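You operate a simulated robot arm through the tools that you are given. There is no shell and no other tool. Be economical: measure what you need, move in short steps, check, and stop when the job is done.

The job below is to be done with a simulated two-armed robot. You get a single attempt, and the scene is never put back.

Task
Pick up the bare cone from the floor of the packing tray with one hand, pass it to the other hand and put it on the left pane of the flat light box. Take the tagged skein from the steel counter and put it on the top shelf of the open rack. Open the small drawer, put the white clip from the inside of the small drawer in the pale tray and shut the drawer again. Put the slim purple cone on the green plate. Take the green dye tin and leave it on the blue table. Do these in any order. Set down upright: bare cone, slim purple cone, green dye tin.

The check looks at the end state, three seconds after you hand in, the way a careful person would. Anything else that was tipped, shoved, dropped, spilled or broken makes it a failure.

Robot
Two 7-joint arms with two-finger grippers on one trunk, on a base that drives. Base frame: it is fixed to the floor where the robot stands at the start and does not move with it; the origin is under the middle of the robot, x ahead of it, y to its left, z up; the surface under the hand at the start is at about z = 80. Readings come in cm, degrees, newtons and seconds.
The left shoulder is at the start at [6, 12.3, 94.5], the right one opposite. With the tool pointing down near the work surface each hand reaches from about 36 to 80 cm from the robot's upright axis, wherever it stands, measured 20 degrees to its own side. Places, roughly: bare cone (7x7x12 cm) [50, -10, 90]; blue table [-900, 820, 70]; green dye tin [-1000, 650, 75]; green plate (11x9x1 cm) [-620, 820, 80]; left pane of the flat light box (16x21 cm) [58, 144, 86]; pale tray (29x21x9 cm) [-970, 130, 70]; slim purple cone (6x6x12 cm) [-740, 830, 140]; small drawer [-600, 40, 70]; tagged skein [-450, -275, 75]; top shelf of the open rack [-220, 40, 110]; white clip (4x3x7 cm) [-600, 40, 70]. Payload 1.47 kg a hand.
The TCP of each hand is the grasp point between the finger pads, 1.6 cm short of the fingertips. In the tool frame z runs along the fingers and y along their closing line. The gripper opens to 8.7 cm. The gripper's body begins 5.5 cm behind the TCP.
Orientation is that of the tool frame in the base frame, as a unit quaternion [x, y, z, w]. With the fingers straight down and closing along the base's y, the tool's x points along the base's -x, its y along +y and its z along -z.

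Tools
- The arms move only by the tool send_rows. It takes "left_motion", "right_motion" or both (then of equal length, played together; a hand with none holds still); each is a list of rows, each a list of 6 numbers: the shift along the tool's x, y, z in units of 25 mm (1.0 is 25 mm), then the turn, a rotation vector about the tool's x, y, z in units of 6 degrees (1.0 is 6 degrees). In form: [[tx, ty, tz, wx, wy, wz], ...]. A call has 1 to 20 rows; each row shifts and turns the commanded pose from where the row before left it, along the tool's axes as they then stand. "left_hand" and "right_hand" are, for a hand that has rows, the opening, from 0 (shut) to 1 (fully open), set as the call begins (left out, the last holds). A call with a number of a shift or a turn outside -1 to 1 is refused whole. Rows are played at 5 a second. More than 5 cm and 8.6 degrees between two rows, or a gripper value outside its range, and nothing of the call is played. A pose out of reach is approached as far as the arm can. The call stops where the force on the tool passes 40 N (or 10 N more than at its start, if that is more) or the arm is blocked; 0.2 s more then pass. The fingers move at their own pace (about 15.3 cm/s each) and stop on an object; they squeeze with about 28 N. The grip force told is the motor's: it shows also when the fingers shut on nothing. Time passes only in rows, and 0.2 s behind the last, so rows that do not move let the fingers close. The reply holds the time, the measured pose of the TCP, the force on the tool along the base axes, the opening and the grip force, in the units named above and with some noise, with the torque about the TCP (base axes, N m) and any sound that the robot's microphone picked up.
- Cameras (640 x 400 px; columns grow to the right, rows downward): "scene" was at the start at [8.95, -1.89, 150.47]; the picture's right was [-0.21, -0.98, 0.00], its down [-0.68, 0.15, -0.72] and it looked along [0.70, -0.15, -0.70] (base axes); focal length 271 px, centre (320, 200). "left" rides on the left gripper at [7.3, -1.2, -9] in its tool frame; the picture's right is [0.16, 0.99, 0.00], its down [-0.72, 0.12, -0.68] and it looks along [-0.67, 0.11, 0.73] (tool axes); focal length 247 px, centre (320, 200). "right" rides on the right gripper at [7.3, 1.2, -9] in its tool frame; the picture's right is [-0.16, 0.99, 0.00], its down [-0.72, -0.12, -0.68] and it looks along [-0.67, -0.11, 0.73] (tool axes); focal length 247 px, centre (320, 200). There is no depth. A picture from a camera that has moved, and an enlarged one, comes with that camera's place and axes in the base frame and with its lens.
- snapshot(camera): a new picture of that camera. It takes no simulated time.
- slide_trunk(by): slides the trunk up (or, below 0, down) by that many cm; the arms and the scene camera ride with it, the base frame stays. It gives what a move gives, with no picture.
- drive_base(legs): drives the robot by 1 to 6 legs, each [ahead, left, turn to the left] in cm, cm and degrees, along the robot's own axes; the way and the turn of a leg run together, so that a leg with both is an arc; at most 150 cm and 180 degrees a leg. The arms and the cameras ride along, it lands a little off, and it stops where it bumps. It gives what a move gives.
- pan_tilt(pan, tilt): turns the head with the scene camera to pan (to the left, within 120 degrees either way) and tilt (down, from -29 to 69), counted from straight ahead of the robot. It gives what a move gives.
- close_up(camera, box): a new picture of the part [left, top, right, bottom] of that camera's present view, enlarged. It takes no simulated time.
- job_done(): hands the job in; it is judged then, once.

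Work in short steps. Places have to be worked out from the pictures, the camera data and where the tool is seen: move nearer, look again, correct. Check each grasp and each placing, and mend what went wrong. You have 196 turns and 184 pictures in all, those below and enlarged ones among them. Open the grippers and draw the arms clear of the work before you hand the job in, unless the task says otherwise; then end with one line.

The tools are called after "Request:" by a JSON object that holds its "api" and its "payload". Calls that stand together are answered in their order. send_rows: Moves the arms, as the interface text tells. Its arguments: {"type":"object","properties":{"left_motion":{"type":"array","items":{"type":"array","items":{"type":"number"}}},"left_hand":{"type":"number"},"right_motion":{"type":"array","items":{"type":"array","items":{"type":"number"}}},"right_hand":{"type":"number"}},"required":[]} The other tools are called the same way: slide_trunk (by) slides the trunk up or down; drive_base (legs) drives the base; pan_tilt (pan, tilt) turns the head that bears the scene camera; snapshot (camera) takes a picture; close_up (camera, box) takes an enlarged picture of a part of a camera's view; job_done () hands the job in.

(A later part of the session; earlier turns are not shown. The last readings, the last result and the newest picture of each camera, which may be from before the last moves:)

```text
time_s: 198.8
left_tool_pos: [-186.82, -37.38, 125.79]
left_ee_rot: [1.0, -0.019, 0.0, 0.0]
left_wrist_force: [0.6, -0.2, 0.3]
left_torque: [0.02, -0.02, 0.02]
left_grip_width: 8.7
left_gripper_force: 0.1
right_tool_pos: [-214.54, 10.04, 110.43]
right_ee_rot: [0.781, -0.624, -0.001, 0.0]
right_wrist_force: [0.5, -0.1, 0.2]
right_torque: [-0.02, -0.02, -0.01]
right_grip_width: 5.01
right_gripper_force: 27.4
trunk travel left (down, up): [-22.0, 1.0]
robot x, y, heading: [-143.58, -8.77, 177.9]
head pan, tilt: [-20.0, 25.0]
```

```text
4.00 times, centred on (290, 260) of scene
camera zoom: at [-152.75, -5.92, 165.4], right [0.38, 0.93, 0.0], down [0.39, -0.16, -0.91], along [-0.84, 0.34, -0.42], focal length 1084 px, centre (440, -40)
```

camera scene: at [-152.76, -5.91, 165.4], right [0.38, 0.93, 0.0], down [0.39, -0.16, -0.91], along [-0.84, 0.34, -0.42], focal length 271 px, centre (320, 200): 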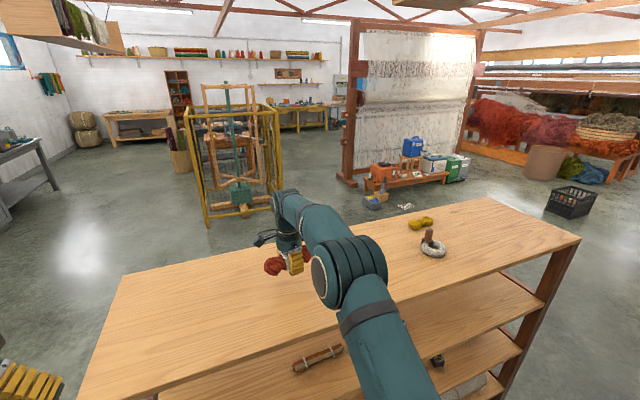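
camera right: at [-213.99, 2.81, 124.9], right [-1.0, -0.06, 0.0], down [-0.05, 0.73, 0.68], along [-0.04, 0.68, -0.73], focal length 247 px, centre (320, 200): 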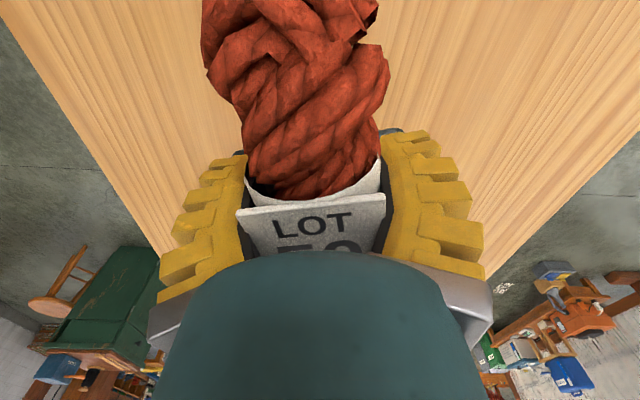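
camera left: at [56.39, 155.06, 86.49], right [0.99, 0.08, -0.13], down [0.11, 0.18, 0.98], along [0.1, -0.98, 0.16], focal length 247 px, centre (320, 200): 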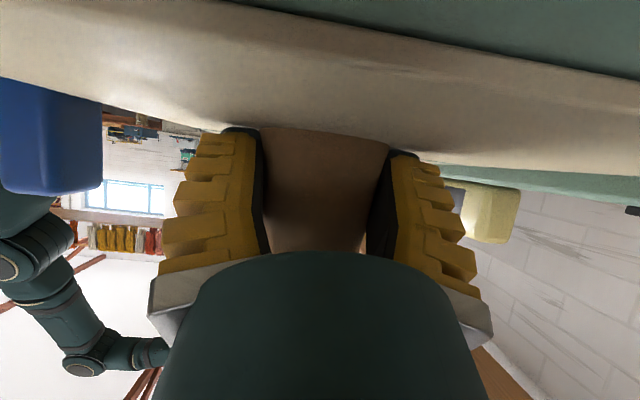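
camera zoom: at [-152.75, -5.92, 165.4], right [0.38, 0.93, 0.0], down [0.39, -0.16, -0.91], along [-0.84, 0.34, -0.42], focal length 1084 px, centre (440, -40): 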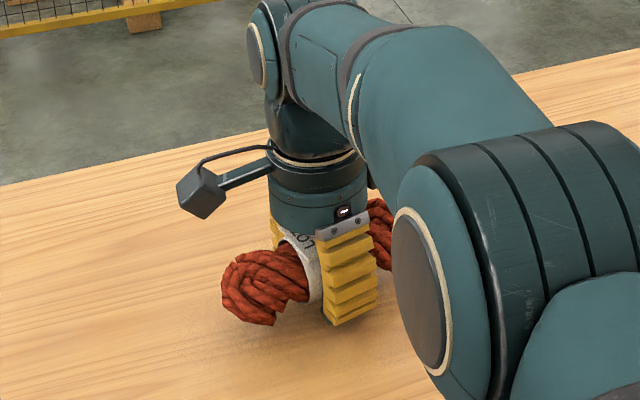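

Nearly down, by the shadow. A few more small steps, watching force.

Request:
{"api": "send_rows", "payload": {"right_motion": [[0, 0, 0.14, 0, 0, 0], [0, 0, 0.14, 0, 0, 0]]}}

Request:
{"api": "send_rows", "payload": {"right_motion": [[0, 0, 0.14, 0, 0, 0]]}}

Request:
{"api": "send_rows", "payload": {"right_motion": [[0, 0, 0.14, 0, 0, 0]]}}

Request:
{"api": "close_up", "payload": {"camera": "scene", "box": [230, 210, 350, 310]}}

```text
time_s: 199.4
left_tool_pos: [-186.73, -37.29, 125.67]
left_ee_rot: [1.0, -0.019, 0.001, 0.0]
left_wrist_force: [0.7, 0.3, 0.4]
left_torque: [0.03, 0.0, -0.01]
left_grip_width: 8.71
left_gripper_force: 0.2
right_tool_pos: [-214.53, 10.14, 109.87]
right_ee_rot: [0.782, -0.624, -0.001, 0.0]
right_wrist_force: [0.4, -1.3, -0.2]
right_torque: [0.02, 0.0, 0.01]
right_grip_width: 5.03
right_gripper_force: 27.6
trunk travel left (down, up): [-22.0, 1.0]
robot x, y, heading: [-143.18, -9.06, 177.8]
head pan, tilt: [-20.0, 25.0]
```

```text
time_s: 199.8
left_tool_pos: [-186.64, -37.4, 125.67]
left_ee_rot: [1.0, -0.019, 0.0, 0.0]
left_wrist_force: [-0.3, 0.7, 0.4]
left_torque: [0.02, -0.02, -0.01]
left_grip_width: 8.67
left_gripper_force: 0.1
right_tool_pos: [-214.41, 10.04, 109.53]
right_ee_rot: [0.781, -0.624, 0.0, -0.001]
right_wrist_force: [-0.3, 0.2, 1.2]
right_torque: [0.02, -0.12, 0.02]
right_grip_width: 5.02
right_gripper_force: 27.6
trunk travel left (down, up): [-22.0, 1.0]
robot x, y, heading: [-143.75, -9.25, 177.7]
head pan, tilt: [-20.0, 25.0]
```

```text
time_s: 200.2
left_tool_pos: [-186.47, -37.43, 125.8]
left_ee_rot: [1.0, -0.019, -0.001, 0.001]
left_wrist_force: [-0.5, 0.1, -0.5]
left_torque: [-0.02, 0.0, 0.01]
left_grip_width: 8.69
left_gripper_force: 0.0
right_tool_pos: [-214.47, 10.15, 109.39]
right_ee_rot: [0.781, -0.624, -0.003, 0.002]
right_wrist_force: [0.3, 2.3, 18.1]
right_torque: [0.1, -0.28, 0.09]
right_grip_width: 5.07
right_gripper_force: 27.3
trunk travel left (down, up): [-22.0, 1.0]
robot x, y, heading: [-143.16, -9.35, 177.8]
head pan, tilt: [-20.0, 25.0]
```

```text
4.00 times, centred on (290, 260) of scene
camera zoom: at [-152.52, -5.93, 165.44], right [0.38, 0.93, 0.0], down [0.39, -0.16, -0.91], along [-0.84, 0.34, -0.42], focal length 1084 px, centre (440, -40)
```

zoom: 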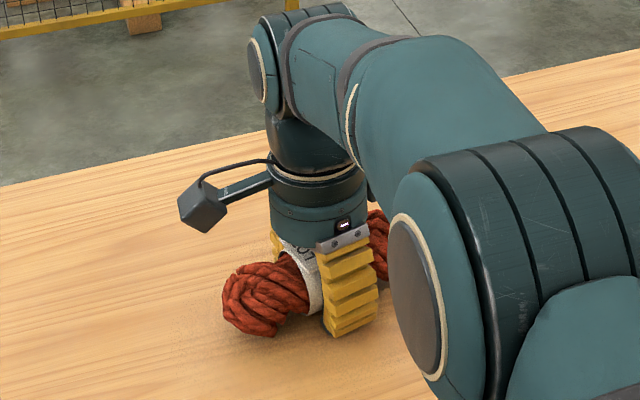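

Contact (18 N). I'm releasing, rising, and drawing back.

Request:
{"api": "send_rows", "payload": {"right_motion": [[0, 0, 0, 0, 0, 0], [0, 0, 0, 0, 0, 0], [0, 0, 0, 0, 0, 0], [0, 0, -0.6, 0, 0, 0], [0, 0, -1, 0, 0, 0], [0, 0, -1, 0, 0, 0], [0, 0, -1, 0, 0, 0], [0, 0, -1, 0, 0, 0], [0, 0, -1, 0, 0, 0], [0.206, -0.91, 0, 0, 0, 0], [0.206, -0.91, 0, 0, 0, 0], [0.206, -0.91, 0, 0, 0, 0], [0.206, -0.91, 0, 0, 0, 0], [0.206, -0.91, 0, 0, 0, 0], [0.206, -0.91, 0, 0, 0, 0], [0.206, -0.91, 0, 0, 0, 0], [0.206, -0.91, 0, 0, 0, 0], [0.206, -0.91, 0, 0, 0, 0], [0.206, -0.91, 0, 0, 0, 0]], "right_hand": 1}}

Request:
{"api": "snapshot", "payload": {"camera": "scene"}}

```text
time_s: 204.2
left_tool_pos: [-186.63, -37.27, 125.74]
left_ee_rot: [1.0, -0.019, -0.001, 0.0]
left_wrist_force: [0.6, 0.1, 0.6]
left_torque: [-0.03, 0.0, 0.02]
left_grip_width: 8.72
left_gripper_force: 0.1
right_tool_pos: [-191.03, 10.37, 123.16]
right_ee_rot: [0.781, -0.625, 0.0, 0.0]
right_wrist_force: [-0.3, 0.1, -0.3]
right_torque: [-0.02, -0.01, -0.01]
right_grip_width: 8.69
right_gripper_force: 0.0
trunk travel left (down, up): [-22.0, 1.0]
robot x, y, heading: [-143.2, -9.3, 178.0]
head pan, tilt: [-20.0, 25.0]
```

```text
128 pictures are left
camera scene: at [-152.61, -5.89, 165.41], right [0.38, 0.93, 0.0], down [0.39, -0.16, -0.91], along [-0.84, 0.34, -0.42], focal length 271 px, centre (320, 200)
```

scene: 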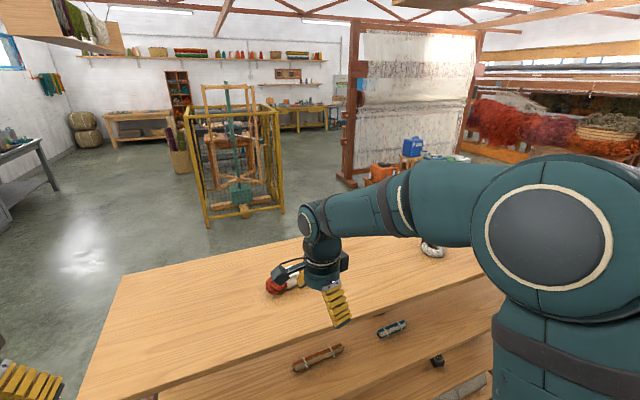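

The skein lies on the shelf. I'm restoring the wrist yaw, then driving back out and around the rack along y≈-150 toward the drawer area.

Request:
{"api": "send_rows", "payload": {"right_motion": [[0, 0, 0, 0, 0, -1], [0, 0, 0, 0, 0, -1], [0, 0, 0, 0, 0, -1], [0, 0, 0, 0, 0, -1], [0, 0, 0, 0, 0, -1], [0, 0, 0, 0, 0, -1], [0, 0, 0, 0, 0, -1], [0, 0, 0, 0, 0, -1], [0, 0, 0, 0, 0, -1], [0, 0, 0, 0, 0, -1], [0, 0, 0, 0, 0, -1], [0, 0, 0, 0, 0, -1], [0, 0, 0, 0, 0, -0.5]]}}

Request:
{"api": "drive_base", "payload": {"legs": [[-45, 0, 2], [0, 142, 0], [150, 0, 0], [130, 0, 0]]}}

Request:
{"api": "pan_tilt", "payload": {"pan": -40, "tilt": 22}}

Request:
{"api": "snapshot", "payload": {"camera": "scene"}}

```text
time_s: 207.0
left_tool_pos: [-186.84, -37.33, 125.57]
left_ee_rot: [1.0, -0.019, -0.001, 0.0]
left_wrist_force: [-1.1, 0.1, 0.3]
left_torque: [0.0, -0.01, -0.01]
left_grip_width: 8.69
left_gripper_force: 0.0
right_tool_pos: [-191.07, 10.09, 123.08]
right_ee_rot: [1.0, -0.018, 0.0, 0.0]
right_wrist_force: [-0.3, 1.7, -0.4]
right_torque: [-0.01, 0.01, -0.03]
right_grip_width: 8.69
right_gripper_force: 0.0
trunk travel left (down, up): [-22.0, 1.0]
robot x, y, heading: [-142.94, -9.37, 178.0]
head pan, tilt: [-20.0, 25.0]
```

```text
time_s: 235.2
left_tool_pos: [-423.96, -176.72, 125.69]
left_ee_rot: [1.0, -0.018, 0.0, 0.001]
left_wrist_force: [0.0, -0.8, -0.2]
left_torque: [0.0, -0.01, 0.03]
left_grip_width: 8.7
left_gripper_force: 0.0
right_tool_pos: [-428.62, -129.16, 122.96]
right_ee_rot: [1.0, -0.017, 0.0, 0.0]
right_wrist_force: [0.5, -0.3, 0.3]
right_torque: [-0.02, 0.01, 0.01]
right_grip_width: 8.72
right_gripper_force: 0.0
trunk travel left (down, up): [-22.0, 1.0]
robot x, y, heading: [-380.51, -148.45, 178.0]
head pan, tilt: [-20.0, 25.0]
```

```text
time_s: 236.0
left_tool_pos: [-423.98, -176.72, 125.78]
left_ee_rot: [1.0, -0.018, 0.0, 0.0]
left_wrist_force: [0.0, 0.0, -0.1]
left_torque: [0.01, 0.02, -0.01]
left_grip_width: 8.69
left_gripper_force: 0.0
right_tool_pos: [-428.56, -129.1, 123.09]
right_ee_rot: [1.0, -0.017, 0.0, 0.0]
right_wrist_force: [0.2, -0.3, 0.9]
right_torque: [0.0, 0.01, 0.01]
right_grip_width: 8.71
right_gripper_force: 0.0
trunk travel left (down, up): [-22.0, 1.0]
robot x, y, heading: [-380.49, -148.34, 178.1]
head pan, tilt: [-40.0, 22.0]
```

```text
127 pictures are left
camera scene: at [-388.41, -142.35, 165.89], right [0.67, 0.74, 0.0], down [0.28, -0.25, -0.93], along [-0.69, 0.62, -0.37], focal length 271 px, centre (320, 200)
```

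scene: 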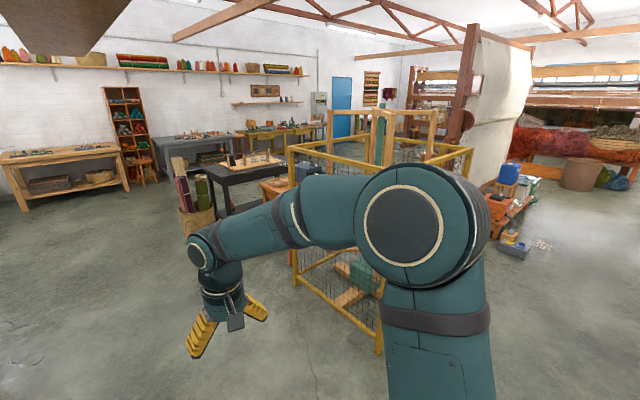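

A black table beyond the yellow cage looks like the drawer's home. I'm driving further along -x for a clear view.

Request:
{"api": "drive_base", "payload": {"legs": [[130, 0, 0]]}}

Request:
{"api": "pan_tilt", "payload": {"pan": -85, "tilt": 25}}

Request:
{"api": "snapshot", "payload": {"camera": "scene"}}

Request:
{"api": "pan_tilt", "payload": {"pan": -20, "tilt": 22}}

Request:
{"api": "snapshot", "payload": {"camera": "scene"}}

```text
time_s: 242.6
left_tool_pos: [-554.56, -172.25, 125.67]
left_ee_rot: [1.0, -0.016, 0.0, 0.001]
left_wrist_force: [0.3, -0.3, 0.3]
left_torque: [0.02, 0.01, 0.0]
left_grip_width: 8.71
left_gripper_force: 0.0
right_tool_pos: [-559.3, -124.6, 123.07]
right_ee_rot: [1.0, -0.017, 0.0, 0.0]
right_wrist_force: [0.5, 0.2, 0.7]
right_torque: [0.02, 0.02, 0.02]
right_grip_width: 8.71
right_gripper_force: 0.1
trunk travel left (down, up): [-22.0, 1.0]
robot x, y, heading: [-511.41, -144.16, 177.9]
head pan, tilt: [-40.0, 22.0]
```

```text
time_s: 243.7
left_tool_pos: [-554.69, -172.28, 125.69]
left_ee_rot: [1.0, -0.017, -0.001, 0.0]
left_wrist_force: [-0.4, -0.4, 0.5]
left_torque: [0.02, 0.01, 0.01]
left_grip_width: 8.72
left_gripper_force: 0.1
right_tool_pos: [-559.28, -124.67, 123.11]
right_ee_rot: [1.0, -0.017, 0.0, 0.0]
right_wrist_force: [0.2, -0.5, 0.5]
right_torque: [0.03, 0.01, -0.01]
right_grip_width: 8.72
right_gripper_force: 0.1
trunk travel left (down, up): [-22.0, 1.0]
robot x, y, heading: [-511.19, -144.1, 177.9]
head pan, tilt: [-85.0, 25.0]
```

```text
126 pictures are left
camera scene: at [-512.73, -134.85, 165.41], right [1.0, 0.05, 0.0], down [0.02, -0.42, -0.91], along [-0.05, 0.91, -0.42], focal length 271 px, centre (320, 200)
```

scene: 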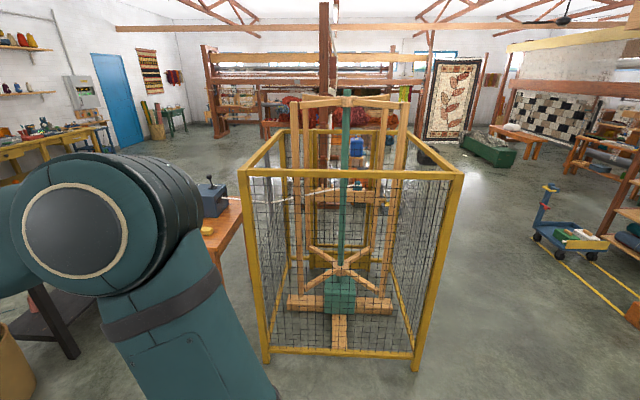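

```text
time_s: 245.1
left_tool_pos: [-554.46, -172.27, 125.63]
left_ee_rot: [1.0, -0.016, 0.001, 0.0]
left_wrist_force: [-0.5, -0.6, 0.7]
left_torque: [0.03, 0.03, 0.01]
left_grip_width: 8.71
left_gripper_force: 0.1
right_tool_pos: [-559.27, -124.64, 123.04]
right_ee_rot: [1.0, -0.018, 0.0, 0.0]
right_wrist_force: [-0.1, 0.0, -0.6]
right_torque: [0.0, -0.01, 0.02]
right_grip_width: 8.69
right_gripper_force: 0.2
trunk travel left (down, up): [-22.0, 1.0]
robot x, y, heading: [-511.22, -143.79, 178.1]
head pan, tilt: [-20.0, 22.0]
```

```text
125 pictures are left
camera scene: at [-520.84, -140.57, 165.89], right [0.37, 0.93, 0.0], down [0.35, -0.14, -0.93], along [-0.86, 0.35, -0.37], focal length 271 px, centre (320, 200)
```

scene: 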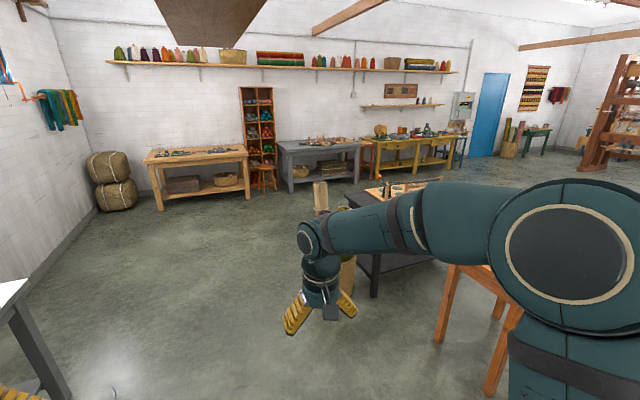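

The orange wooden table between cage and black table at about (-600, 30) matches the drawer's place. I'm going in front of it, facing +y, and lowering the trunk again.

Request:
{"api": "drive_base", "payload": {"legs": [[88, 0, 0], [0, 0, -88]]}}

Request:
{"api": "slide_trunk", "payload": {"by": -12}}

Request:
{"api": "pan_tilt", "payload": {"pan": 0, "tilt": 30}}

Request:
{"api": "snapshot", "payload": {"camera": "scene"}}

```text
time_s: 253.4
left_tool_pos: [-628.23, -98.42, 125.61]
left_ee_rot: [-0.706, 0.708, 0.0, 0.0]
left_wrist_force: [0.7, 0.1, -0.2]
left_torque: [0.0, -0.01, 0.02]
left_grip_width: 8.73
left_gripper_force: 0.0
right_tool_pos: [-580.87, -92.23, 123.19]
right_ee_rot: [-0.706, 0.708, 0.001, 0.001]
right_wrist_force: [0.8, -0.4, 0.8]
right_torque: [-0.04, 0.01, 0.02]
right_grip_width: 8.71
right_gripper_force: 0.1
trunk travel left (down, up): [-22.0, 1.0]
robot x, y, heading: [-598.47, -141.03, 90.0]
head pan, tilt: [-20.0, 22.0]
```

```text
time_s: 254.9
left_tool_pos: [-628.16, -98.45, 113.82]
left_ee_rot: [-0.707, 0.708, 0.0, 0.0]
left_wrist_force: [-0.1, -0.2, -0.3]
left_torque: [-0.04, 0.02, 0.0]
left_grip_width: 8.71
left_gripper_force: 0.1
right_tool_pos: [-580.78, -92.22, 111.19]
right_ee_rot: [-0.706, 0.708, -0.001, 0.001]
right_wrist_force: [-0.4, -0.3, 0.5]
right_torque: [-0.03, 0.0, 0.01]
right_grip_width: 8.7
right_gripper_force: 0.1
trunk travel left (down, up): [-10.0, 13.0]
robot x, y, heading: [-598.47, -140.7, 90.0]
head pan, tilt: [-20.0, 22.0]
```

```text
time_s: 255.8
left_tool_pos: [-628.16, -98.38, 113.63]
left_ee_rot: [-0.706, 0.708, 0.0, 0.0]
left_wrist_force: [-0.7, -0.7, -0.1]
left_torque: [0.02, 0.02, -0.04]
left_grip_width: 8.7
left_gripper_force: 0.1
right_tool_pos: [-580.74, -92.24, 111.15]
right_ee_rot: [-0.706, 0.708, 0.0, 0.001]
right_wrist_force: [0.0, -0.6, -0.4]
right_torque: [-0.02, 0.02, -0.01]
right_grip_width: 8.73
right_gripper_force: 0.1
trunk travel left (down, up): [-10.0, 13.0]
robot x, y, heading: [-598.73, -140.71, 90.1]
head pan, tilt: [0.0, 30.0]
```

```text
124 pictures are left
camera scene: at [-598.52, -131.02, 152.61], right [1.0, 0.0, 0.0], down [0.0, -0.5, -0.87], along [0.0, 0.87, -0.5], focal length 271 px, centre (320, 200)
```

scene: 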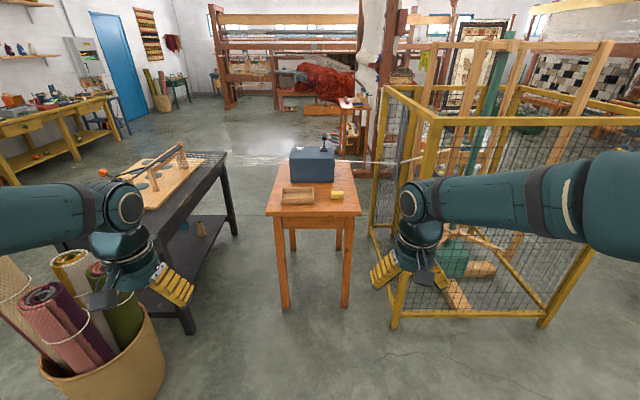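

A small table with a blue box on it; I need a closer look for the drawer.

Request:
{"api": "close_up", "payload": {"camera": "scene", "box": [240, 120, 400, 240]}}

```text
3.33 times, centred on (320, 180) of scene
camera zoom: at [-598.52, -131.02, 152.61], right [1.0, 0.0, 0.0], down [0.0, -0.5, -0.87], along [0.0, 0.87, -0.5], focal length 903 px, centre (320, 267)
```

zoom: 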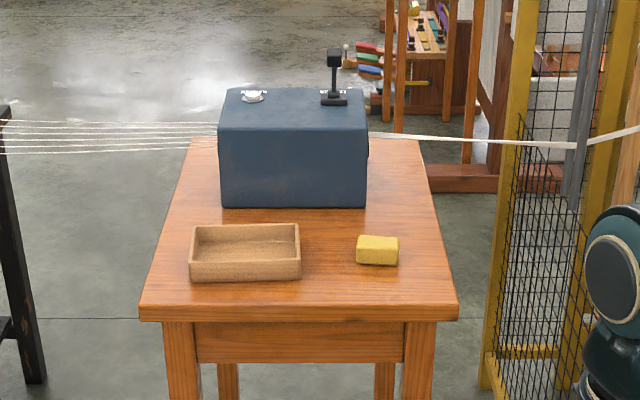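

Threads run across the table from both sides, and the box's operator side (and likely the drawer) faces +y. I'm going around the black table's -x side to reach it.

Request:
{"api": "drive_base", "payload": {"legs": [[0, 0, 90], [130, 0, 0], [112, 0, 0], [0, 0, -90], [130, 0, 0]]}}

Request:
{"api": "pan_tilt", "payload": {"pan": -35, "tilt": 22}}

Request:
{"api": "snapshot", "payload": {"camera": "scene"}}

Request:
{"api": "pan_tilt", "payload": {"pan": 50, "tilt": 25}}

Request:
{"api": "snapshot", "payload": {"camera": "scene"}}

```text
time_s: 281.4
left_tool_pos: [-874.9, 30.15, 113.69]
left_ee_rot: [-0.703, 0.711, 0.0, 0.0]
left_wrist_force: [-0.2, -0.6, -0.1]
left_torque: [-0.02, -0.01, 0.02]
left_grip_width: 8.7
left_gripper_force: 0.1
right_tool_pos: [-827.63, 35.91, 111.12]
right_ee_rot: [-0.703, 0.711, 0.0, 0.0]
right_wrist_force: [0.0, 0.1, 0.0]
right_torque: [-0.02, -0.01, 0.01]
right_grip_width: 8.7
right_gripper_force: 0.1
trunk travel left (down, up): [-10.0, 13.0]
robot x, y, heading: [-845.86, -12.52, 89.1]
head pan, tilt: [0.0, 30.0]
```

```text
time_s: 282.4
left_tool_pos: [-875.05, 30.14, 113.78]
left_ee_rot: [-0.704, 0.71, 0.0, 0.0]
left_wrist_force: [0.3, -0.1, -0.2]
left_torque: [-0.02, 0.01, 0.02]
left_grip_width: 8.68
left_gripper_force: 0.1
right_tool_pos: [-827.54, 35.92, 111.1]
right_ee_rot: [-0.704, 0.711, -0.001, 0.0]
right_wrist_force: [-0.3, 0.3, -0.3]
right_torque: [-0.02, 0.01, -0.02]
right_grip_width: 8.69
right_gripper_force: 0.1
trunk travel left (down, up): [-10.0, 13.0]
robot x, y, heading: [-846.0, -12.76, 89.4]
head pan, tilt: [-35.0, 22.0]
```

```text
122 pictures are left
camera scene: at [-840.34, -4.24, 153.89], right [0.81, -0.58, 0.0], down [-0.22, -0.3, -0.93], along [0.54, 0.75, -0.37], focal length 271 px, centre (320, 200)
```

scene: 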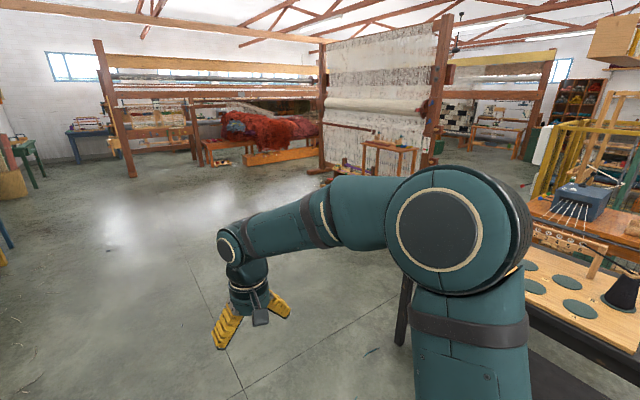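

```text
time_s: 284.0
left_tool_pos: [-874.97, 30.22, 113.71]
left_ee_rot: [-0.704, 0.71, 0.0, 0.001]
left_wrist_force: [-0.5, 0.2, 0.1]
left_torque: [-0.02, -0.01, 0.02]
left_grip_width: 8.72
left_gripper_force: 0.1
right_tool_pos: [-827.62, 35.81, 111.07]
right_ee_rot: [-0.704, 0.71, 0.0, 0.001]
right_wrist_force: [-0.9, 0.8, 0.5]
right_torque: [0.01, 0.02, 0.01]
right_grip_width: 8.68
right_gripper_force: 0.0
trunk travel left (down, up): [-10.0, 13.0]
robot x, y, heading: [-846.04, -12.86, 89.1]
head pan, tilt: [50.0, 25.0]
```

```text
121 pictures are left
camera scene: at [-852.73, -5.8, 153.41], right [0.65, 0.76, 0.0], down [0.32, -0.28, -0.91], along [-0.69, 0.59, -0.42], focal length 271 px, centre (320, 200)
```

scene: 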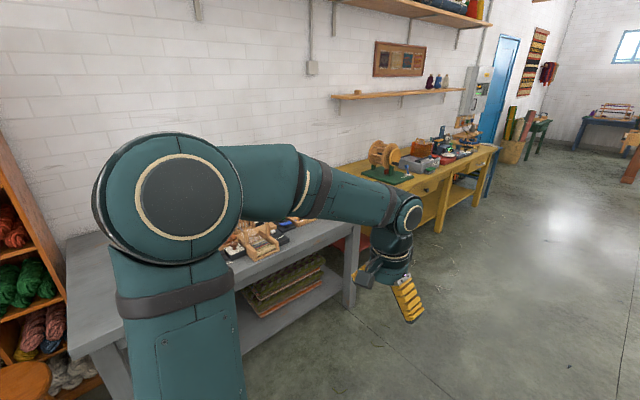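

The way is clear. I'm driving to y≈150, turning to face -y, then going sideways to x≈-605 behind the small table.

Request:
{"api": "drive_base", "payload": {"legs": [[150, 0, 0], [15, 0, 0], [0, 0, -179], [0, 120, 0], [0, 118, 0]]}}

Request:
{"api": "pan_tilt", "payload": {"pan": 0, "tilt": 35}}

Request:
{"api": "snapshot", "payload": {"camera": "scene"}}

```text
time_s: 320.5
left_tool_pos: [-573.64, 104.33, 113.7]
left_ee_rot: [0.705, 0.709, 0.0, 0.0]
left_wrist_force: [0.8, 0.4, 0.7]
left_torque: [0.0, 0.0, 0.02]
left_grip_width: 8.71
left_gripper_force: 0.1
right_tool_pos: [-620.92, 97.87, 111.14]
right_ee_rot: [0.706, 0.708, -0.001, 0.0]
right_wrist_force: [0.1, -0.4, 1.0]
right_torque: [-0.02, -0.02, 0.01]
right_grip_width: 8.69
right_gripper_force: 0.1
trunk travel left (down, up): [-10.0, 13.0]
robot x, y, heading: [-603.5, 146.26, -90.0]
head pan, tilt: [50.0, 25.0]
```

```text
time_s: 321.7
left_tool_pos: [-573.64, 104.24, 113.72]
left_ee_rot: [0.705, 0.709, -0.001, 0.0]
left_wrist_force: [-0.7, -0.5, -0.7]
left_torque: [-0.01, -0.04, 0.01]
left_grip_width: 8.72
left_gripper_force: 0.1
right_tool_pos: [-621.04, 97.75, 111.03]
right_ee_rot: [0.706, 0.709, 0.0, -0.001]
right_wrist_force: [0.1, -0.3, 0.4]
right_torque: [0.0, 0.02, 0.01]
right_grip_width: 8.69
right_gripper_force: 0.0
trunk travel left (down, up): [-10.0, 13.0]
robot x, y, heading: [-603.49, 147.0, -89.8]
head pan, tilt: [0.0, 35.0]
```

```text
120 pictures are left
camera scene: at [-603.67, 136.7, 151.83], right [-1.0, 0.0, 0.0], down [0.0, 0.57, -0.82], along [0.0, -0.82, -0.57], focal length 271 px, centre (320, 200)
```

scene: 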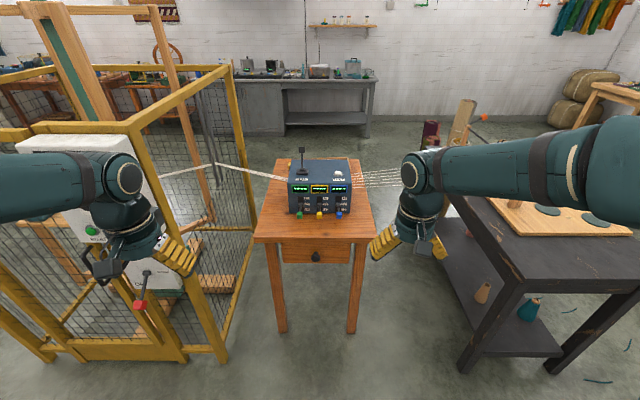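

The drawer is found: a black knob at about (-602, 58, 68) on the +y side. I'm driving 23 cm closer; the left arm stays clear of the cage corner near (-555, 67).

Request:
{"api": "drive_base", "payload": {"legs": [[23, 0, 0]]}}

Request:
{"api": "pan_tilt", "payload": {"pan": 0, "tilt": 50}}

Request:
{"api": "snapshot", "payload": {"camera": "scene"}}

Request:
{"api": "close_up", "payload": {"camera": "scene", "box": [240, 100, 400, 240]}}

Request:
{"api": "snapshot", "payload": {"camera": "left"}}

```text
time_s: 323.4
left_tool_pos: [-573.6, 81.55, 113.68]
left_ee_rot: [0.705, 0.71, -0.001, -0.001]
left_wrist_force: [-0.6, -1.4, -0.9]
left_torque: [0.08, -0.01, 0.0]
left_grip_width: 8.69
left_gripper_force: 0.1
right_tool_pos: [-620.87, 74.98, 111.13]
right_ee_rot: [0.705, 0.709, 0.0, 0.0]
right_wrist_force: [-0.1, -0.7, -0.8]
right_torque: [-0.01, 0.03, -0.01]
right_grip_width: 8.69
right_gripper_force: 0.0
trunk travel left (down, up): [-10.0, 13.0]
robot x, y, heading: [-603.36, 123.77, -89.9]
head pan, tilt: [0.0, 35.0]
```

```text
time_s: 324.2
left_tool_pos: [-573.52, 81.74, 113.64]
left_ee_rot: [0.704, 0.711, 0.0, 0.0]
left_wrist_force: [0.6, 0.0, -0.2]
left_torque: [-0.02, 0.01, 0.02]
left_grip_width: 8.68
left_gripper_force: 0.2
right_tool_pos: [-620.87, 75.01, 111.17]
right_ee_rot: [0.705, 0.709, 0.0, 0.0]
right_wrist_force: [-0.8, 0.2, 0.0]
right_torque: [0.0, -0.01, 0.0]
right_grip_width: 8.66
right_gripper_force: 0.0
trunk travel left (down, up): [-10.0, 13.0]
robot x, y, heading: [-603.62, 123.98, -89.7]
head pan, tilt: [0.0, 50.0]
```

```text
119 pictures are left
camera scene: at [-603.56, 115.09, 149.66], right [-1.0, -0.01, 0.0], down [0.0, 0.77, -0.64], along [0.0, -0.64, -0.77], focal length 271 px, centre (320, 200)
```

scene: 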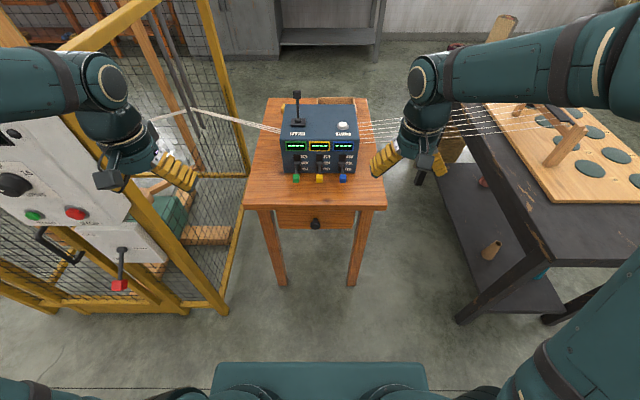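

```text
2.86 times, centred on (320, 170) of scene
camera zoom: at [-603.56, 115.09, 149.66], right [-1.0, -0.01, 0.0], down [0.0, 0.77, -0.64], along [0.0, -0.64, -0.77], focal length 774 px, centre (320, 286)
```

zoom: 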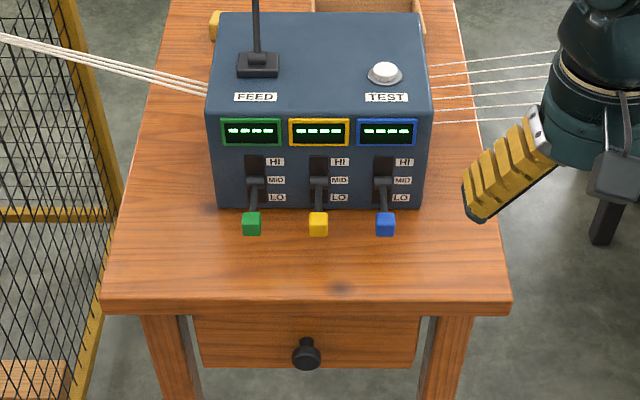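

```text
117 pictures are left
camera left: at [-574.83, 88.82, 122.66], right [0.99, 0.16, 0.0], down [0.12, -0.72, 0.68], along [0.11, -0.67, -0.73], focal length 247 px, centre (320, 200)
```

left: 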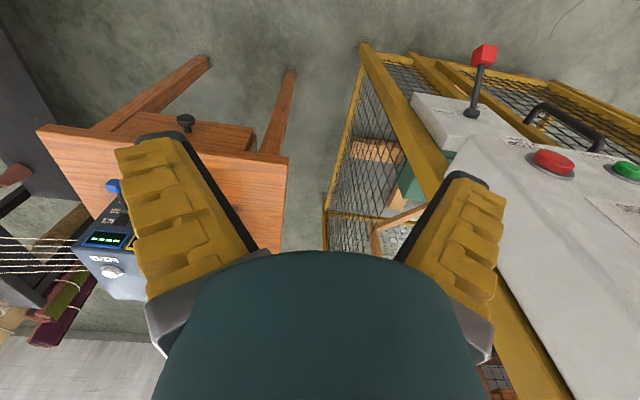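

Knob triangulated at (-601.9, 58.3, 68.1). I'm tilting the right hand 45° toward the drawer and going to a standoff 9 cm short of it.

Request:
{"api": "send_rows", "payload": {"right_motion": [[0, 0, 0, 0, -1, 0], [0, 0, 0, 0, -1, 0], [0, 0, 0, 0, -1, 0], [0, 0, 0, 0, -1, 0], [0, 0, 0, 0, -1, 0], [0, 0, 0, 0, -1, 0], [0, 0, 0, 0, -1, 0], [0, 0, 0, 0, -0.5, 0]], "right_hand": 1}}

Request:
{"api": "send_rows", "payload": {"right_motion": [[0.534, 0.543, 0.945, 0, 0, 0], [0.534, 0.543, 0.945, 0, 0, 0], [0.534, 0.543, 0.945, 0, 0, 0], [0.534, 0.543, 0.945, 0, 0, 0], [0.534, 0.543, 0.945, 0, 0, 0], [0.534, 0.543, 0.945, 0, 0, 0], [0.534, 0.543, 0.945, 0, 0, 0], [0.534, 0.543, 0.945, 0, 0, 0], [0.534, 0.543, 0.945, 0, 0, 0], [0.534, 0.543, 0.945, 0, 0, 0], [0.534, 0.543, 0.945, 0, 0, 0], [0.534, 0.543, 0.945, 0, 0, 0], [0.534, 0.543, 0.945, 0, 0, 0], [0.534, 0.543, 0.945, 0, 0, 0]]}}

Request:
{"api": "snapshot", "payload": {"camera": "right"}}

Request:
{"api": "snapshot", "payload": {"camera": "scene"}}

```text
time_s: 326.0
left_tool_pos: [-573.51, 81.52, 113.66]
left_ee_rot: [0.704, 0.71, 0.0, -0.001]
left_wrist_force: [-0.1, -0.2, 0.7]
left_torque: [-0.02, -0.01, 0.02]
left_grip_width: 8.69
left_gripper_force: 0.1
right_tool_pos: [-620.96, 74.97, 111.18]
right_ee_rot: [0.651, 0.656, -0.269, 0.273]
right_wrist_force: [0.8, -0.7, -0.4]
right_torque: [-0.03, -0.01, 0.01]
right_grip_width: 8.69
right_gripper_force: 0.0
trunk travel left (down, up): [-10.0, 13.0]
robot x, y, heading: [-603.54, 123.93, -89.8]
head pan, tilt: [0.0, 50.0]
```

```text
time_s: 329.0
left_tool_pos: [-573.47, 81.64, 113.66]
left_ee_rot: [0.704, 0.71, -0.001, -0.001]
left_wrist_force: [0.5, -0.2, 0.5]
left_torque: [-0.01, -0.01, -0.02]
left_grip_width: 8.7
left_gripper_force: 0.1
right_tool_pos: [-601.54, 65.15, 74.55]
right_ee_rot: [0.651, 0.655, -0.27, 0.272]
right_wrist_force: [-0.6, 0.3, 0.3]
right_torque: [-0.01, 0.01, 0.0]
right_grip_width: 8.71
right_gripper_force: 0.1
trunk travel left (down, up): [-10.0, 13.0]
robot x, y, heading: [-603.56, 124.04, -89.8]
head pan, tilt: [0.0, 50.0]
```

```text
116 pictures are left
camera right: at [-600.39, 76.58, 75.73], right [0.99, -0.11, 0.11], down [-0.12, -0.03, 0.99], along [-0.1, -0.99, -0.04], focal length 247 px, centre (320, 200)
```

right: 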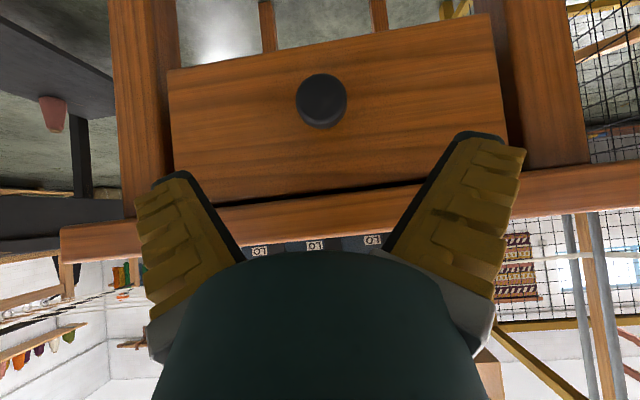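

```text
115 pictures are left
camera scene: at [-603.53, 115.04, 149.65], right [-1.0, -0.01, 0.0], down [0.0, 0.77, -0.64], along [0.0, -0.64, -0.77], focal length 271 px, centre (320, 200)
```

scene: 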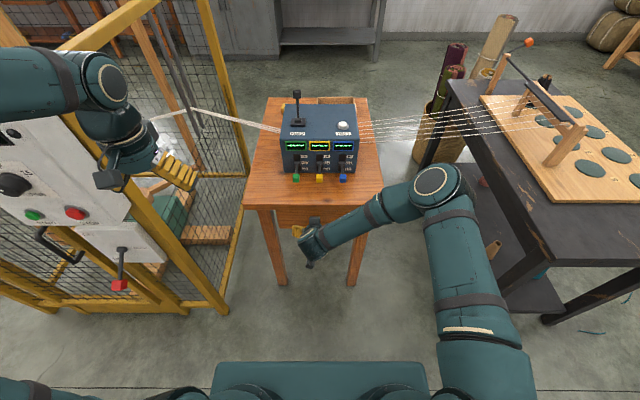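

Knob confirmed on axis at (-601.3, ~59, 67.9). I'm advancing 9 cm along the fingers and closing on it.

Request:
{"api": "send_rows", "payload": {"right_motion": [[0, 0.02, 0.92, 0, 0, 0], [0, 0.02, 0.92, 0, 0, 0], [0, 0.02, 0.92, 0, 0, 0], [0, 0, 0.85, 0, 0, 0]]}}

Request:
{"api": "send_rows", "payload": {"right_motion": [[0, 0, 0, 0, 0, 0], [0, 0, 0, 0, 0, 0], [0, 0, 0, 0, 0, 0], [0, 0, 0, 0, 0, 0]], "right_hand": 0}}

Request:
{"api": "snapshot", "payload": {"camera": "right"}}

```text
time_s: 330.0
left_tool_pos: [-573.47, 81.54, 113.67]
left_ee_rot: [0.704, 0.71, 0.0, -0.001]
left_wrist_force: [1.0, 0.0, 0.2]
left_torque: [-0.02, 0.03, 0.0]
left_grip_width: 8.72
left_gripper_force: 0.1
right_tool_pos: [-601.6, 58.7, 68.07]
right_ee_rot: [0.651, 0.656, -0.269, 0.271]
right_wrist_force: [0.6, -0.1, 0.6]
right_torque: [0.01, 0.02, -0.02]
right_grip_width: 8.71
right_gripper_force: 0.0
trunk travel left (down, up): [-10.0, 13.0]
robot x, y, heading: [-603.22, 124.21, -89.8]
head pan, tilt: [0.0, 50.0]
```

```text
time_s: 331.0
left_tool_pos: [-573.5, 81.68, 113.63]
left_ee_rot: [0.705, 0.71, -0.001, 0.0]
left_wrist_force: [-0.5, -1.1, -0.2]
left_torque: [-0.05, 0.04, 0.02]
left_grip_width: 8.67
left_gripper_force: 0.1
right_tool_pos: [-601.52, 58.83, 68.23]
right_ee_rot: [0.651, 0.655, -0.269, 0.271]
right_wrist_force: [6.8, 0.5, -1.8]
right_torque: [-0.11, -0.03, 0.08]
right_grip_width: 3.19
right_gripper_force: 30.2
trunk travel left (down, up): [-10.0, 13.0]
robot x, y, heading: [-603.27, 123.83, -89.8]
head pan, tilt: [0.0, 50.0]
```

```text
114 pictures are left
camera right: at [-600.25, 70.27, 69.39], right [0.99, -0.1, 0.11], down [-0.12, -0.03, 0.99], along [-0.1, -0.99, -0.04], focal length 247 px, centre (320, 200)
```

right: 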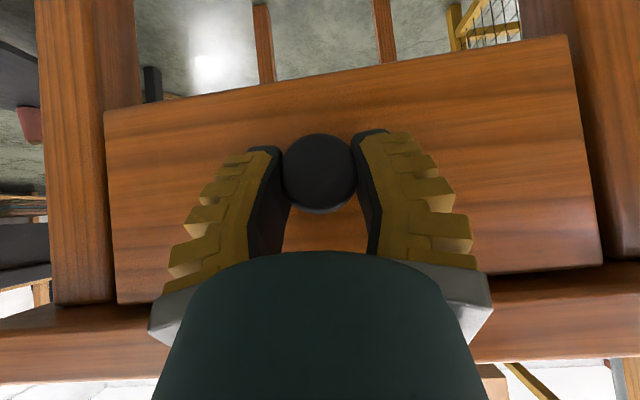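

Gripping the knob (3.2 cm). I'm pulling 14 cm straight out along +y.

Request:
{"api": "send_rows", "payload": {"right_motion": [[0.283, 0, -0.283, 0, 0, 0], [0.283, 0, -0.283, 0, 0, 0], [0.283, 0, -0.283, 0, 0, 0], [0.283, 0, -0.283, 0, 0, 0], [0.283, 0, -0.283, 0, 0, 0], [0.283, 0, -0.283, 0, 0, 0], [0.283, 0, -0.283, 0, 0, 0], [0.283, 0, -0.283, 0, 0, 0], [0.283, 0, -0.283, 0, 0, 0], [0.283, 0, -0.283, 0, 0, 0], [0.283, 0, -0.283, 0, 0, 0], [0.283, 0, -0.283, 0, 0, 0], [0.283, 0, -0.283, 0, 0, 0], [0.283, 0, -0.283, 0, 0, 0]]}}

Request:
{"api": "snapshot", "payload": {"camera": "scene"}}

```text
time_s: 334.0
left_tool_pos: [-573.27, 81.72, 113.6]
left_ee_rot: [0.705, 0.709, 0.0, 0.0]
left_wrist_force: [0.1, 0.0, -1.1]
left_torque: [-0.01, 0.01, 0.01]
left_grip_width: 8.69
left_gripper_force: 0.1
right_tool_pos: [-601.42, 72.85, 68.26]
right_ee_rot: [0.651, 0.656, -0.27, 0.271]
right_wrist_force: [18.8, 0.5, 6.8]
right_torque: [-0.25, -0.04, 0.16]
right_grip_width: 3.08
right_gripper_force: 30.3
trunk travel left (down, up): [-10.0, 13.0]
robot x, y, heading: [-603.35, 124.05, -89.9]
head pan, tilt: [0.0, 50.0]
```

```text
113 pictures are left
camera scene: at [-603.4, 115.13, 149.66], right [-1.0, -0.01, 0.0], down [-0.01, 0.77, -0.64], along [0.0, -0.64, -0.77], focal length 271 px, centre (320, 200)
```

scene: 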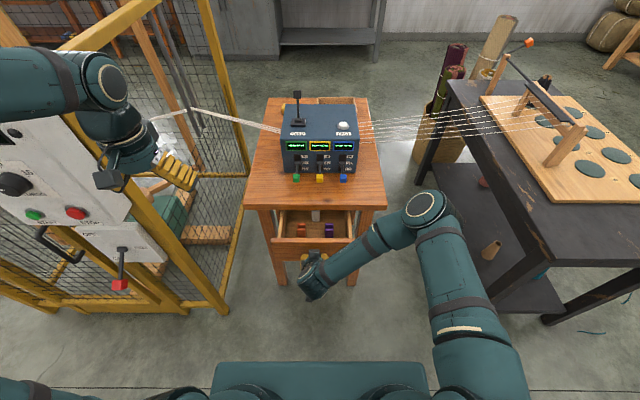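

The drawer came out. Zooming on its contents.

Request:
{"api": "close_up", "payload": {"camera": "scene", "box": [255, 190, 375, 290]}}

```text
4.00 times, centred on (315, 240) of scene
camera zoom: at [-603.4, 115.13, 149.66], right [-1.0, -0.01, 0.0], down [-0.01, 0.77, -0.64], along [0.0, -0.64, -0.77], focal length 1084 px, centre (340, 40)
```

zoom: 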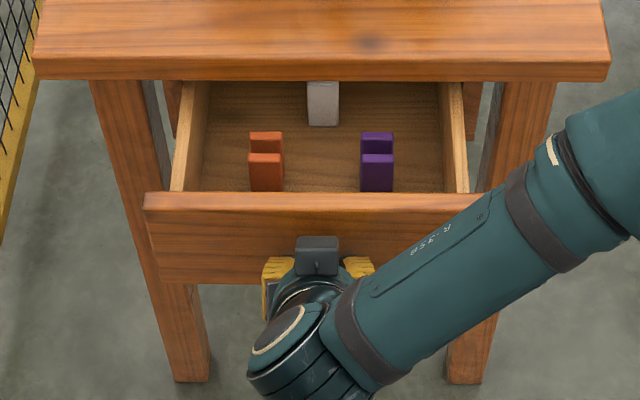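

The white clip sits at the back (y≈54), partly under the table edge. I'm pulling a further 8 cm, watching forces.

Request:
{"api": "send_rows", "payload": {"right_motion": [[0.226, 0, -0.226, 0, 0, 0], [0.226, 0, -0.226, 0, 0, 0], [0.226, 0, -0.226, 0, 0, 0], [0.226, 0, -0.226, 0, 0, 0], [0.226, 0, -0.226, 0, 0, 0]]}}

Request:
{"api": "send_rows", "payload": {"right_motion": [[0.226, 0, -0.226, 0, 0, 0], [0.226, 0, -0.226, 0, 0, 0], [0.226, 0, -0.226, 0, 0, 0], [0.226, 0, -0.226, 0, 0, 0], [0.226, 0, -0.226, 0, 0, 0]]}}

Request:
{"api": "close_up", "payload": {"camera": "scene", "box": [255, 190, 375, 290]}}

```text
time_s: 335.2
left_tool_pos: [-573.35, 81.64, 113.57]
left_ee_rot: [0.705, 0.709, -0.001, 0.0]
left_wrist_force: [0.7, -0.7, -0.5]
left_torque: [0.01, -0.02, -0.01]
left_grip_width: 8.69
left_gripper_force: 0.1
right_tool_pos: [-601.46, 76.7, 68.23]
right_ee_rot: [0.651, 0.655, -0.27, 0.272]
right_wrist_force: [24.6, -0.4, 11.4]
right_torque: [-0.12, -0.11, 0.06]
right_grip_width: 3.04
right_gripper_force: 30.3
trunk travel left (down, up): [-10.0, 13.0]
robot x, y, heading: [-603.42, 123.95, -89.5]
head pan, tilt: [0.0, 50.0]
```

```text
time_s: 336.4
left_tool_pos: [-573.34, 81.68, 113.77]
left_ee_rot: [0.705, 0.709, -0.001, 0.001]
left_wrist_force: [0.1, -0.5, -0.3]
left_torque: [-0.01, -0.03, 0.02]
left_grip_width: 8.7
left_gripper_force: 0.1
right_tool_pos: [-601.36, 80.84, 68.22]
right_ee_rot: [0.651, 0.655, -0.27, 0.273]
right_wrist_force: [24.0, -0.5, 18.5]
right_torque: [-0.02, -0.29, 0.0]
right_grip_width: 3.03
right_gripper_force: 30.1
trunk travel left (down, up): [-10.0, 13.0]
robot x, y, heading: [-603.44, 124.02, -90.1]
head pan, tilt: [0.0, 50.0]
```

```text
4.00 times, centred on (315, 240) of scene
camera zoom: at [-603.37, 115.19, 149.67], right [-1.0, -0.01, 0.0], down [-0.01, 0.77, -0.64], along [0.0, -0.64, -0.77], focal length 1084 px, centre (340, 40)
```

zoom: 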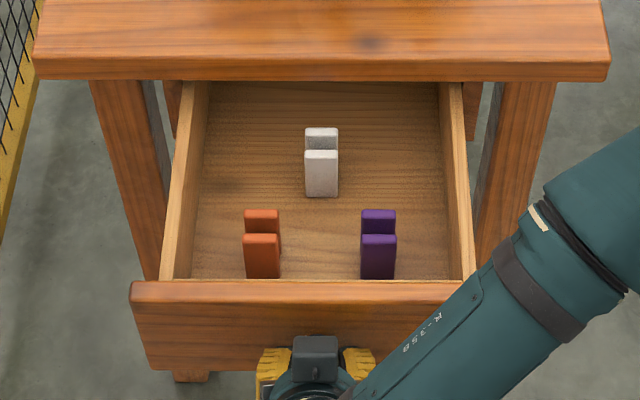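

The clip is accessible. I'm releasing the knob, backing off, rising, and reducing the tilt to ~21°.

Request:
{"api": "send_rows", "payload": {"right_motion": [[0, 0, 0, 0, 0, 0], [0, 0, 0, 0, 0, 0], [0, 0, 0, 0, 0, 0], [0, 0, -0.8, 0, 0, 0], [0, 0, -1, 0, 0, 0], [0, 0, -1, 0, 0, 0], [-0.7, 0, -0.7, 0, 0, 0], [-0.7, 0, -0.7, 0, 0, 0], [-0.7, 0, -0.7, 0, 0, 0], [-0.7, 0, -0.7, 0, 0, 0], [-0.7, 0, -0.7, 0, 0, 0], [-0.7, 0, -0.7, 0, 0, 0], [0, 0, 0, 0, 1, 0], [0, 0, 0, 0, 1, 0], [0, 0, 0, 0, 1, 0], [0, 0, 0, 0, 1, 0]], "right_hand": 1}}

Request:
{"api": "snapshot", "payload": {"camera": "right"}}

Request:
{"api": "close_up", "payload": {"camera": "scene", "box": [255, 190, 375, 290]}}

```text
time_s: 339.8
left_tool_pos: [-573.47, 81.7, 113.87]
left_ee_rot: [0.705, 0.709, -0.001, 0.001]
left_wrist_force: [-0.7, 0.4, -0.5]
left_torque: [0.03, 0.0, -0.03]
left_grip_width: 8.71
left_gripper_force: 0.1
right_tool_pos: [-601.76, 85.79, 87.91]
right_ee_rot: [0.694, 0.697, -0.129, 0.129]
right_wrist_force: [0.4, -0.3, -0.8]
right_torque: [-0.02, 0.0, 0.0]
right_grip_width: 8.68
right_gripper_force: 0.0
trunk travel left (down, up): [-10.0, 13.0]
robot x, y, heading: [-603.7, 123.69, -89.7]
head pan, tilt: [0.0, 50.0]
```

```text
110 pictures are left
camera right: at [-600.51, 95.74, 93.7], right [0.99, -0.14, 0.06], down [-0.11, -0.43, 0.89], along [-0.1, -0.89, -0.44], focal length 247 px, centre (320, 200)
```

right: 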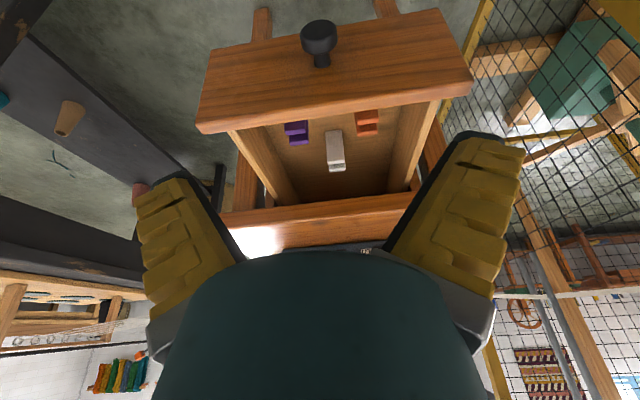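

```text
4.00 times, centred on (315, 240) of scene
camera zoom: at [-603.56, 115.08, 149.66], right [-1.0, -0.01, 0.0], down [0.0, 0.77, -0.64], along [0.0, -0.64, -0.77], focal length 1084 px, centre (340, 40)
```

zoom: 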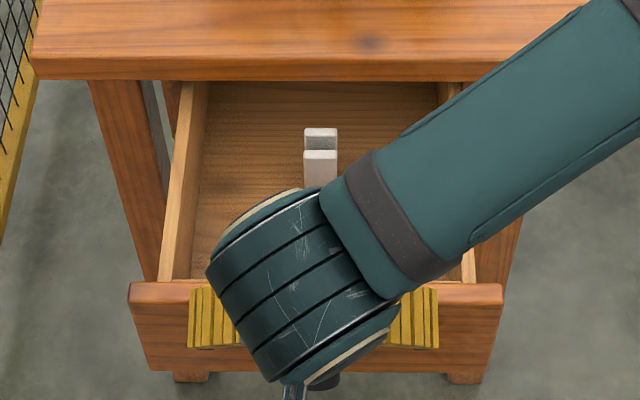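

Clip top is at about (-601.5, 60.3, 69.8). I'm moving over it and partway down.

Request:
{"api": "send_rows", "payload": {"right_motion": [[-0.956, 0.007, 0.367, 0, 0, 0], [-0.956, 0.007, 0.367, 0, 0, 0], [-0.956, 0.007, 0.367, 0, 0, 0], [-0.956, 0.007, 0.367, 0, 0, 0], [-0.956, 0.007, 0.367, 0, 0, 0], [-0.956, 0.007, 0.367, 0, 0, 0], [-0.956, 0.007, 0.367, 0, 0, 0], [-0.956, 0.007, 0.367, 0, 0, 0], [-0.956, 0.007, 0.367, 0, 0, 0], [-0.956, 0.007, 0.367, 0, 0, 0], [0.344, 0, 0.896, 0, 0, 0], [0.344, 0, 0.896, 0, 0, 0], [0.344, 0, 0.896, 0, 0, 0], [0.344, 0, 0.896, 0, 0, 0]]}}

Request:
{"api": "snapshot", "payload": {"camera": "right"}}

Request:
{"api": "close_up", "payload": {"camera": "scene", "box": [235, 150, 395, 290]}}

```text
time_s: 342.8
left_tool_pos: [-573.52, 81.65, 113.8]
left_ee_rot: [0.705, 0.71, 0.0, 0.0]
left_wrist_force: [0.0, -0.3, 0.0]
left_torque: [0.0, -0.01, 0.02]
left_grip_width: 8.71
left_gripper_force: 0.0
right_tool_pos: [-601.34, 60.1, 78.15]
right_ee_rot: [0.694, 0.696, -0.129, 0.129]
right_wrist_force: [-1.3, 0.6, -0.6]
right_torque: [0.0, 0.0, 0.03]
right_grip_width: 8.73
right_gripper_force: 0.1
trunk travel left (down, up): [-10.0, 13.0]
robot x, y, heading: [-603.71, 123.7, -89.8]
head pan, tilt: [0.0, 50.0]
```

```text
108 pictures are left
camera right: at [-600.15, 70.06, 83.98], right [0.99, -0.14, 0.06], down [-0.11, -0.43, 0.89], along [-0.1, -0.89, -0.44], focal length 247 px, centre (320, 200)
```

right: 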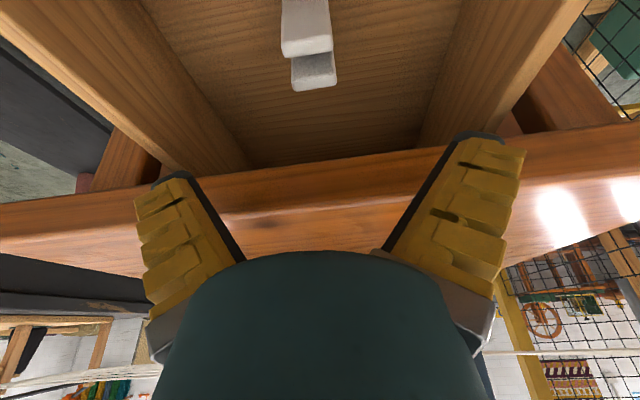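

```text
2.86 times, centred on (315, 220) of scene
camera zoom: at [-603.54, 115.04, 149.65], right [-1.0, -0.01, 0.0], down [0.0, 0.77, -0.64], along [0.0, -0.64, -0.77], focal length 774 px, centre (334, 143)
```

zoom: 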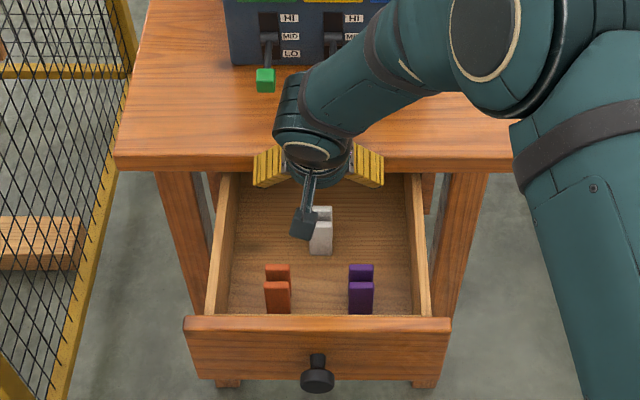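

The clip is directly in line. I'm lowering 10.6 cm and closing.

Request:
{"api": "send_rows", "payload": {"right_motion": [[0.304, 0, 0.79, 0, 0, 0], [0.304, 0, 0.79, 0, 0, 0], [0.304, 0, 0.79, 0, 0, 0], [0.304, 0, 0.79, 0, 0, 0], [0.304, 0, 0.79, 0, 0, 0]]}}

Request:
{"api": "send_rows", "payload": {"right_motion": [[0, 0, 0, 0, 0, 0], [0, 0, 0, 0, 0, 0], [0, 0, 0, 0, 0, 0], [0, 0, 0, 0, 0, 0]], "right_hand": 0}}

Request:
{"api": "snapshot", "payload": {"camera": "right"}}

```text
time_s: 344.0
left_tool_pos: [-573.46, 81.61, 113.72]
left_ee_rot: [0.704, 0.71, 0.001, 0.0]
left_wrist_force: [-0.1, -1.3, 0.3]
left_torque: [-0.03, -0.01, 0.04]
left_grip_width: 8.71
left_gripper_force: 0.1
right_tool_pos: [-601.34, 60.12, 67.62]
right_ee_rot: [0.693, 0.697, -0.13, 0.13]
right_wrist_force: [0.1, 0.2, -0.5]
right_torque: [-0.03, 0.0, -0.01]
right_grip_width: 8.71
right_gripper_force: 0.1
trunk travel left (down, up): [-10.0, 13.0]
robot x, y, heading: [-603.38, 123.71, -89.7]
head pan, tilt: [0.0, 50.0]
```

```text
time_s: 345.0
left_tool_pos: [-573.58, 81.62, 113.67]
left_ee_rot: [0.704, 0.71, 0.0, 0.0]
left_wrist_force: [-0.5, -0.5, 0.3]
left_torque: [-0.01, 0.0, 0.01]
left_grip_width: 8.7
left_gripper_force: 0.0
right_tool_pos: [-601.41, 60.18, 67.72]
right_ee_rot: [0.693, 0.697, -0.129, 0.129]
right_wrist_force: [-1.4, -0.4, 8.1]
right_torque: [-0.11, 0.04, -0.03]
right_grip_width: 2.25
right_gripper_force: 27.7
trunk travel left (down, up): [-10.0, 13.0]
robot x, y, heading: [-603.58, 123.64, -89.8]
head pan, tilt: [0.0, 50.0]
```

```text
106 pictures are left
camera right: at [-600.18, 70.2, 73.5], right [0.99, -0.14, 0.06], down [-0.11, -0.43, 0.9], along [-0.1, -0.89, -0.44], focal length 247 px, centre (320, 200)
```

right: 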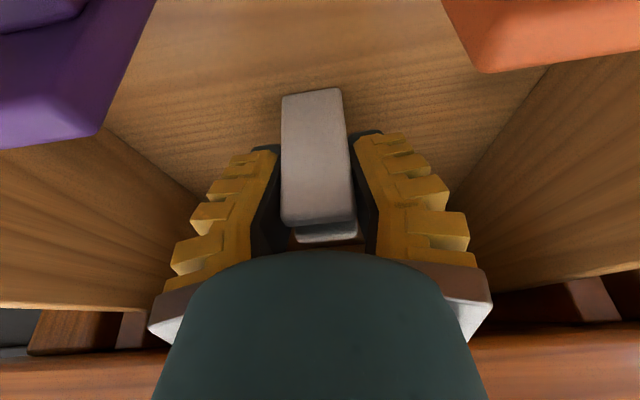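

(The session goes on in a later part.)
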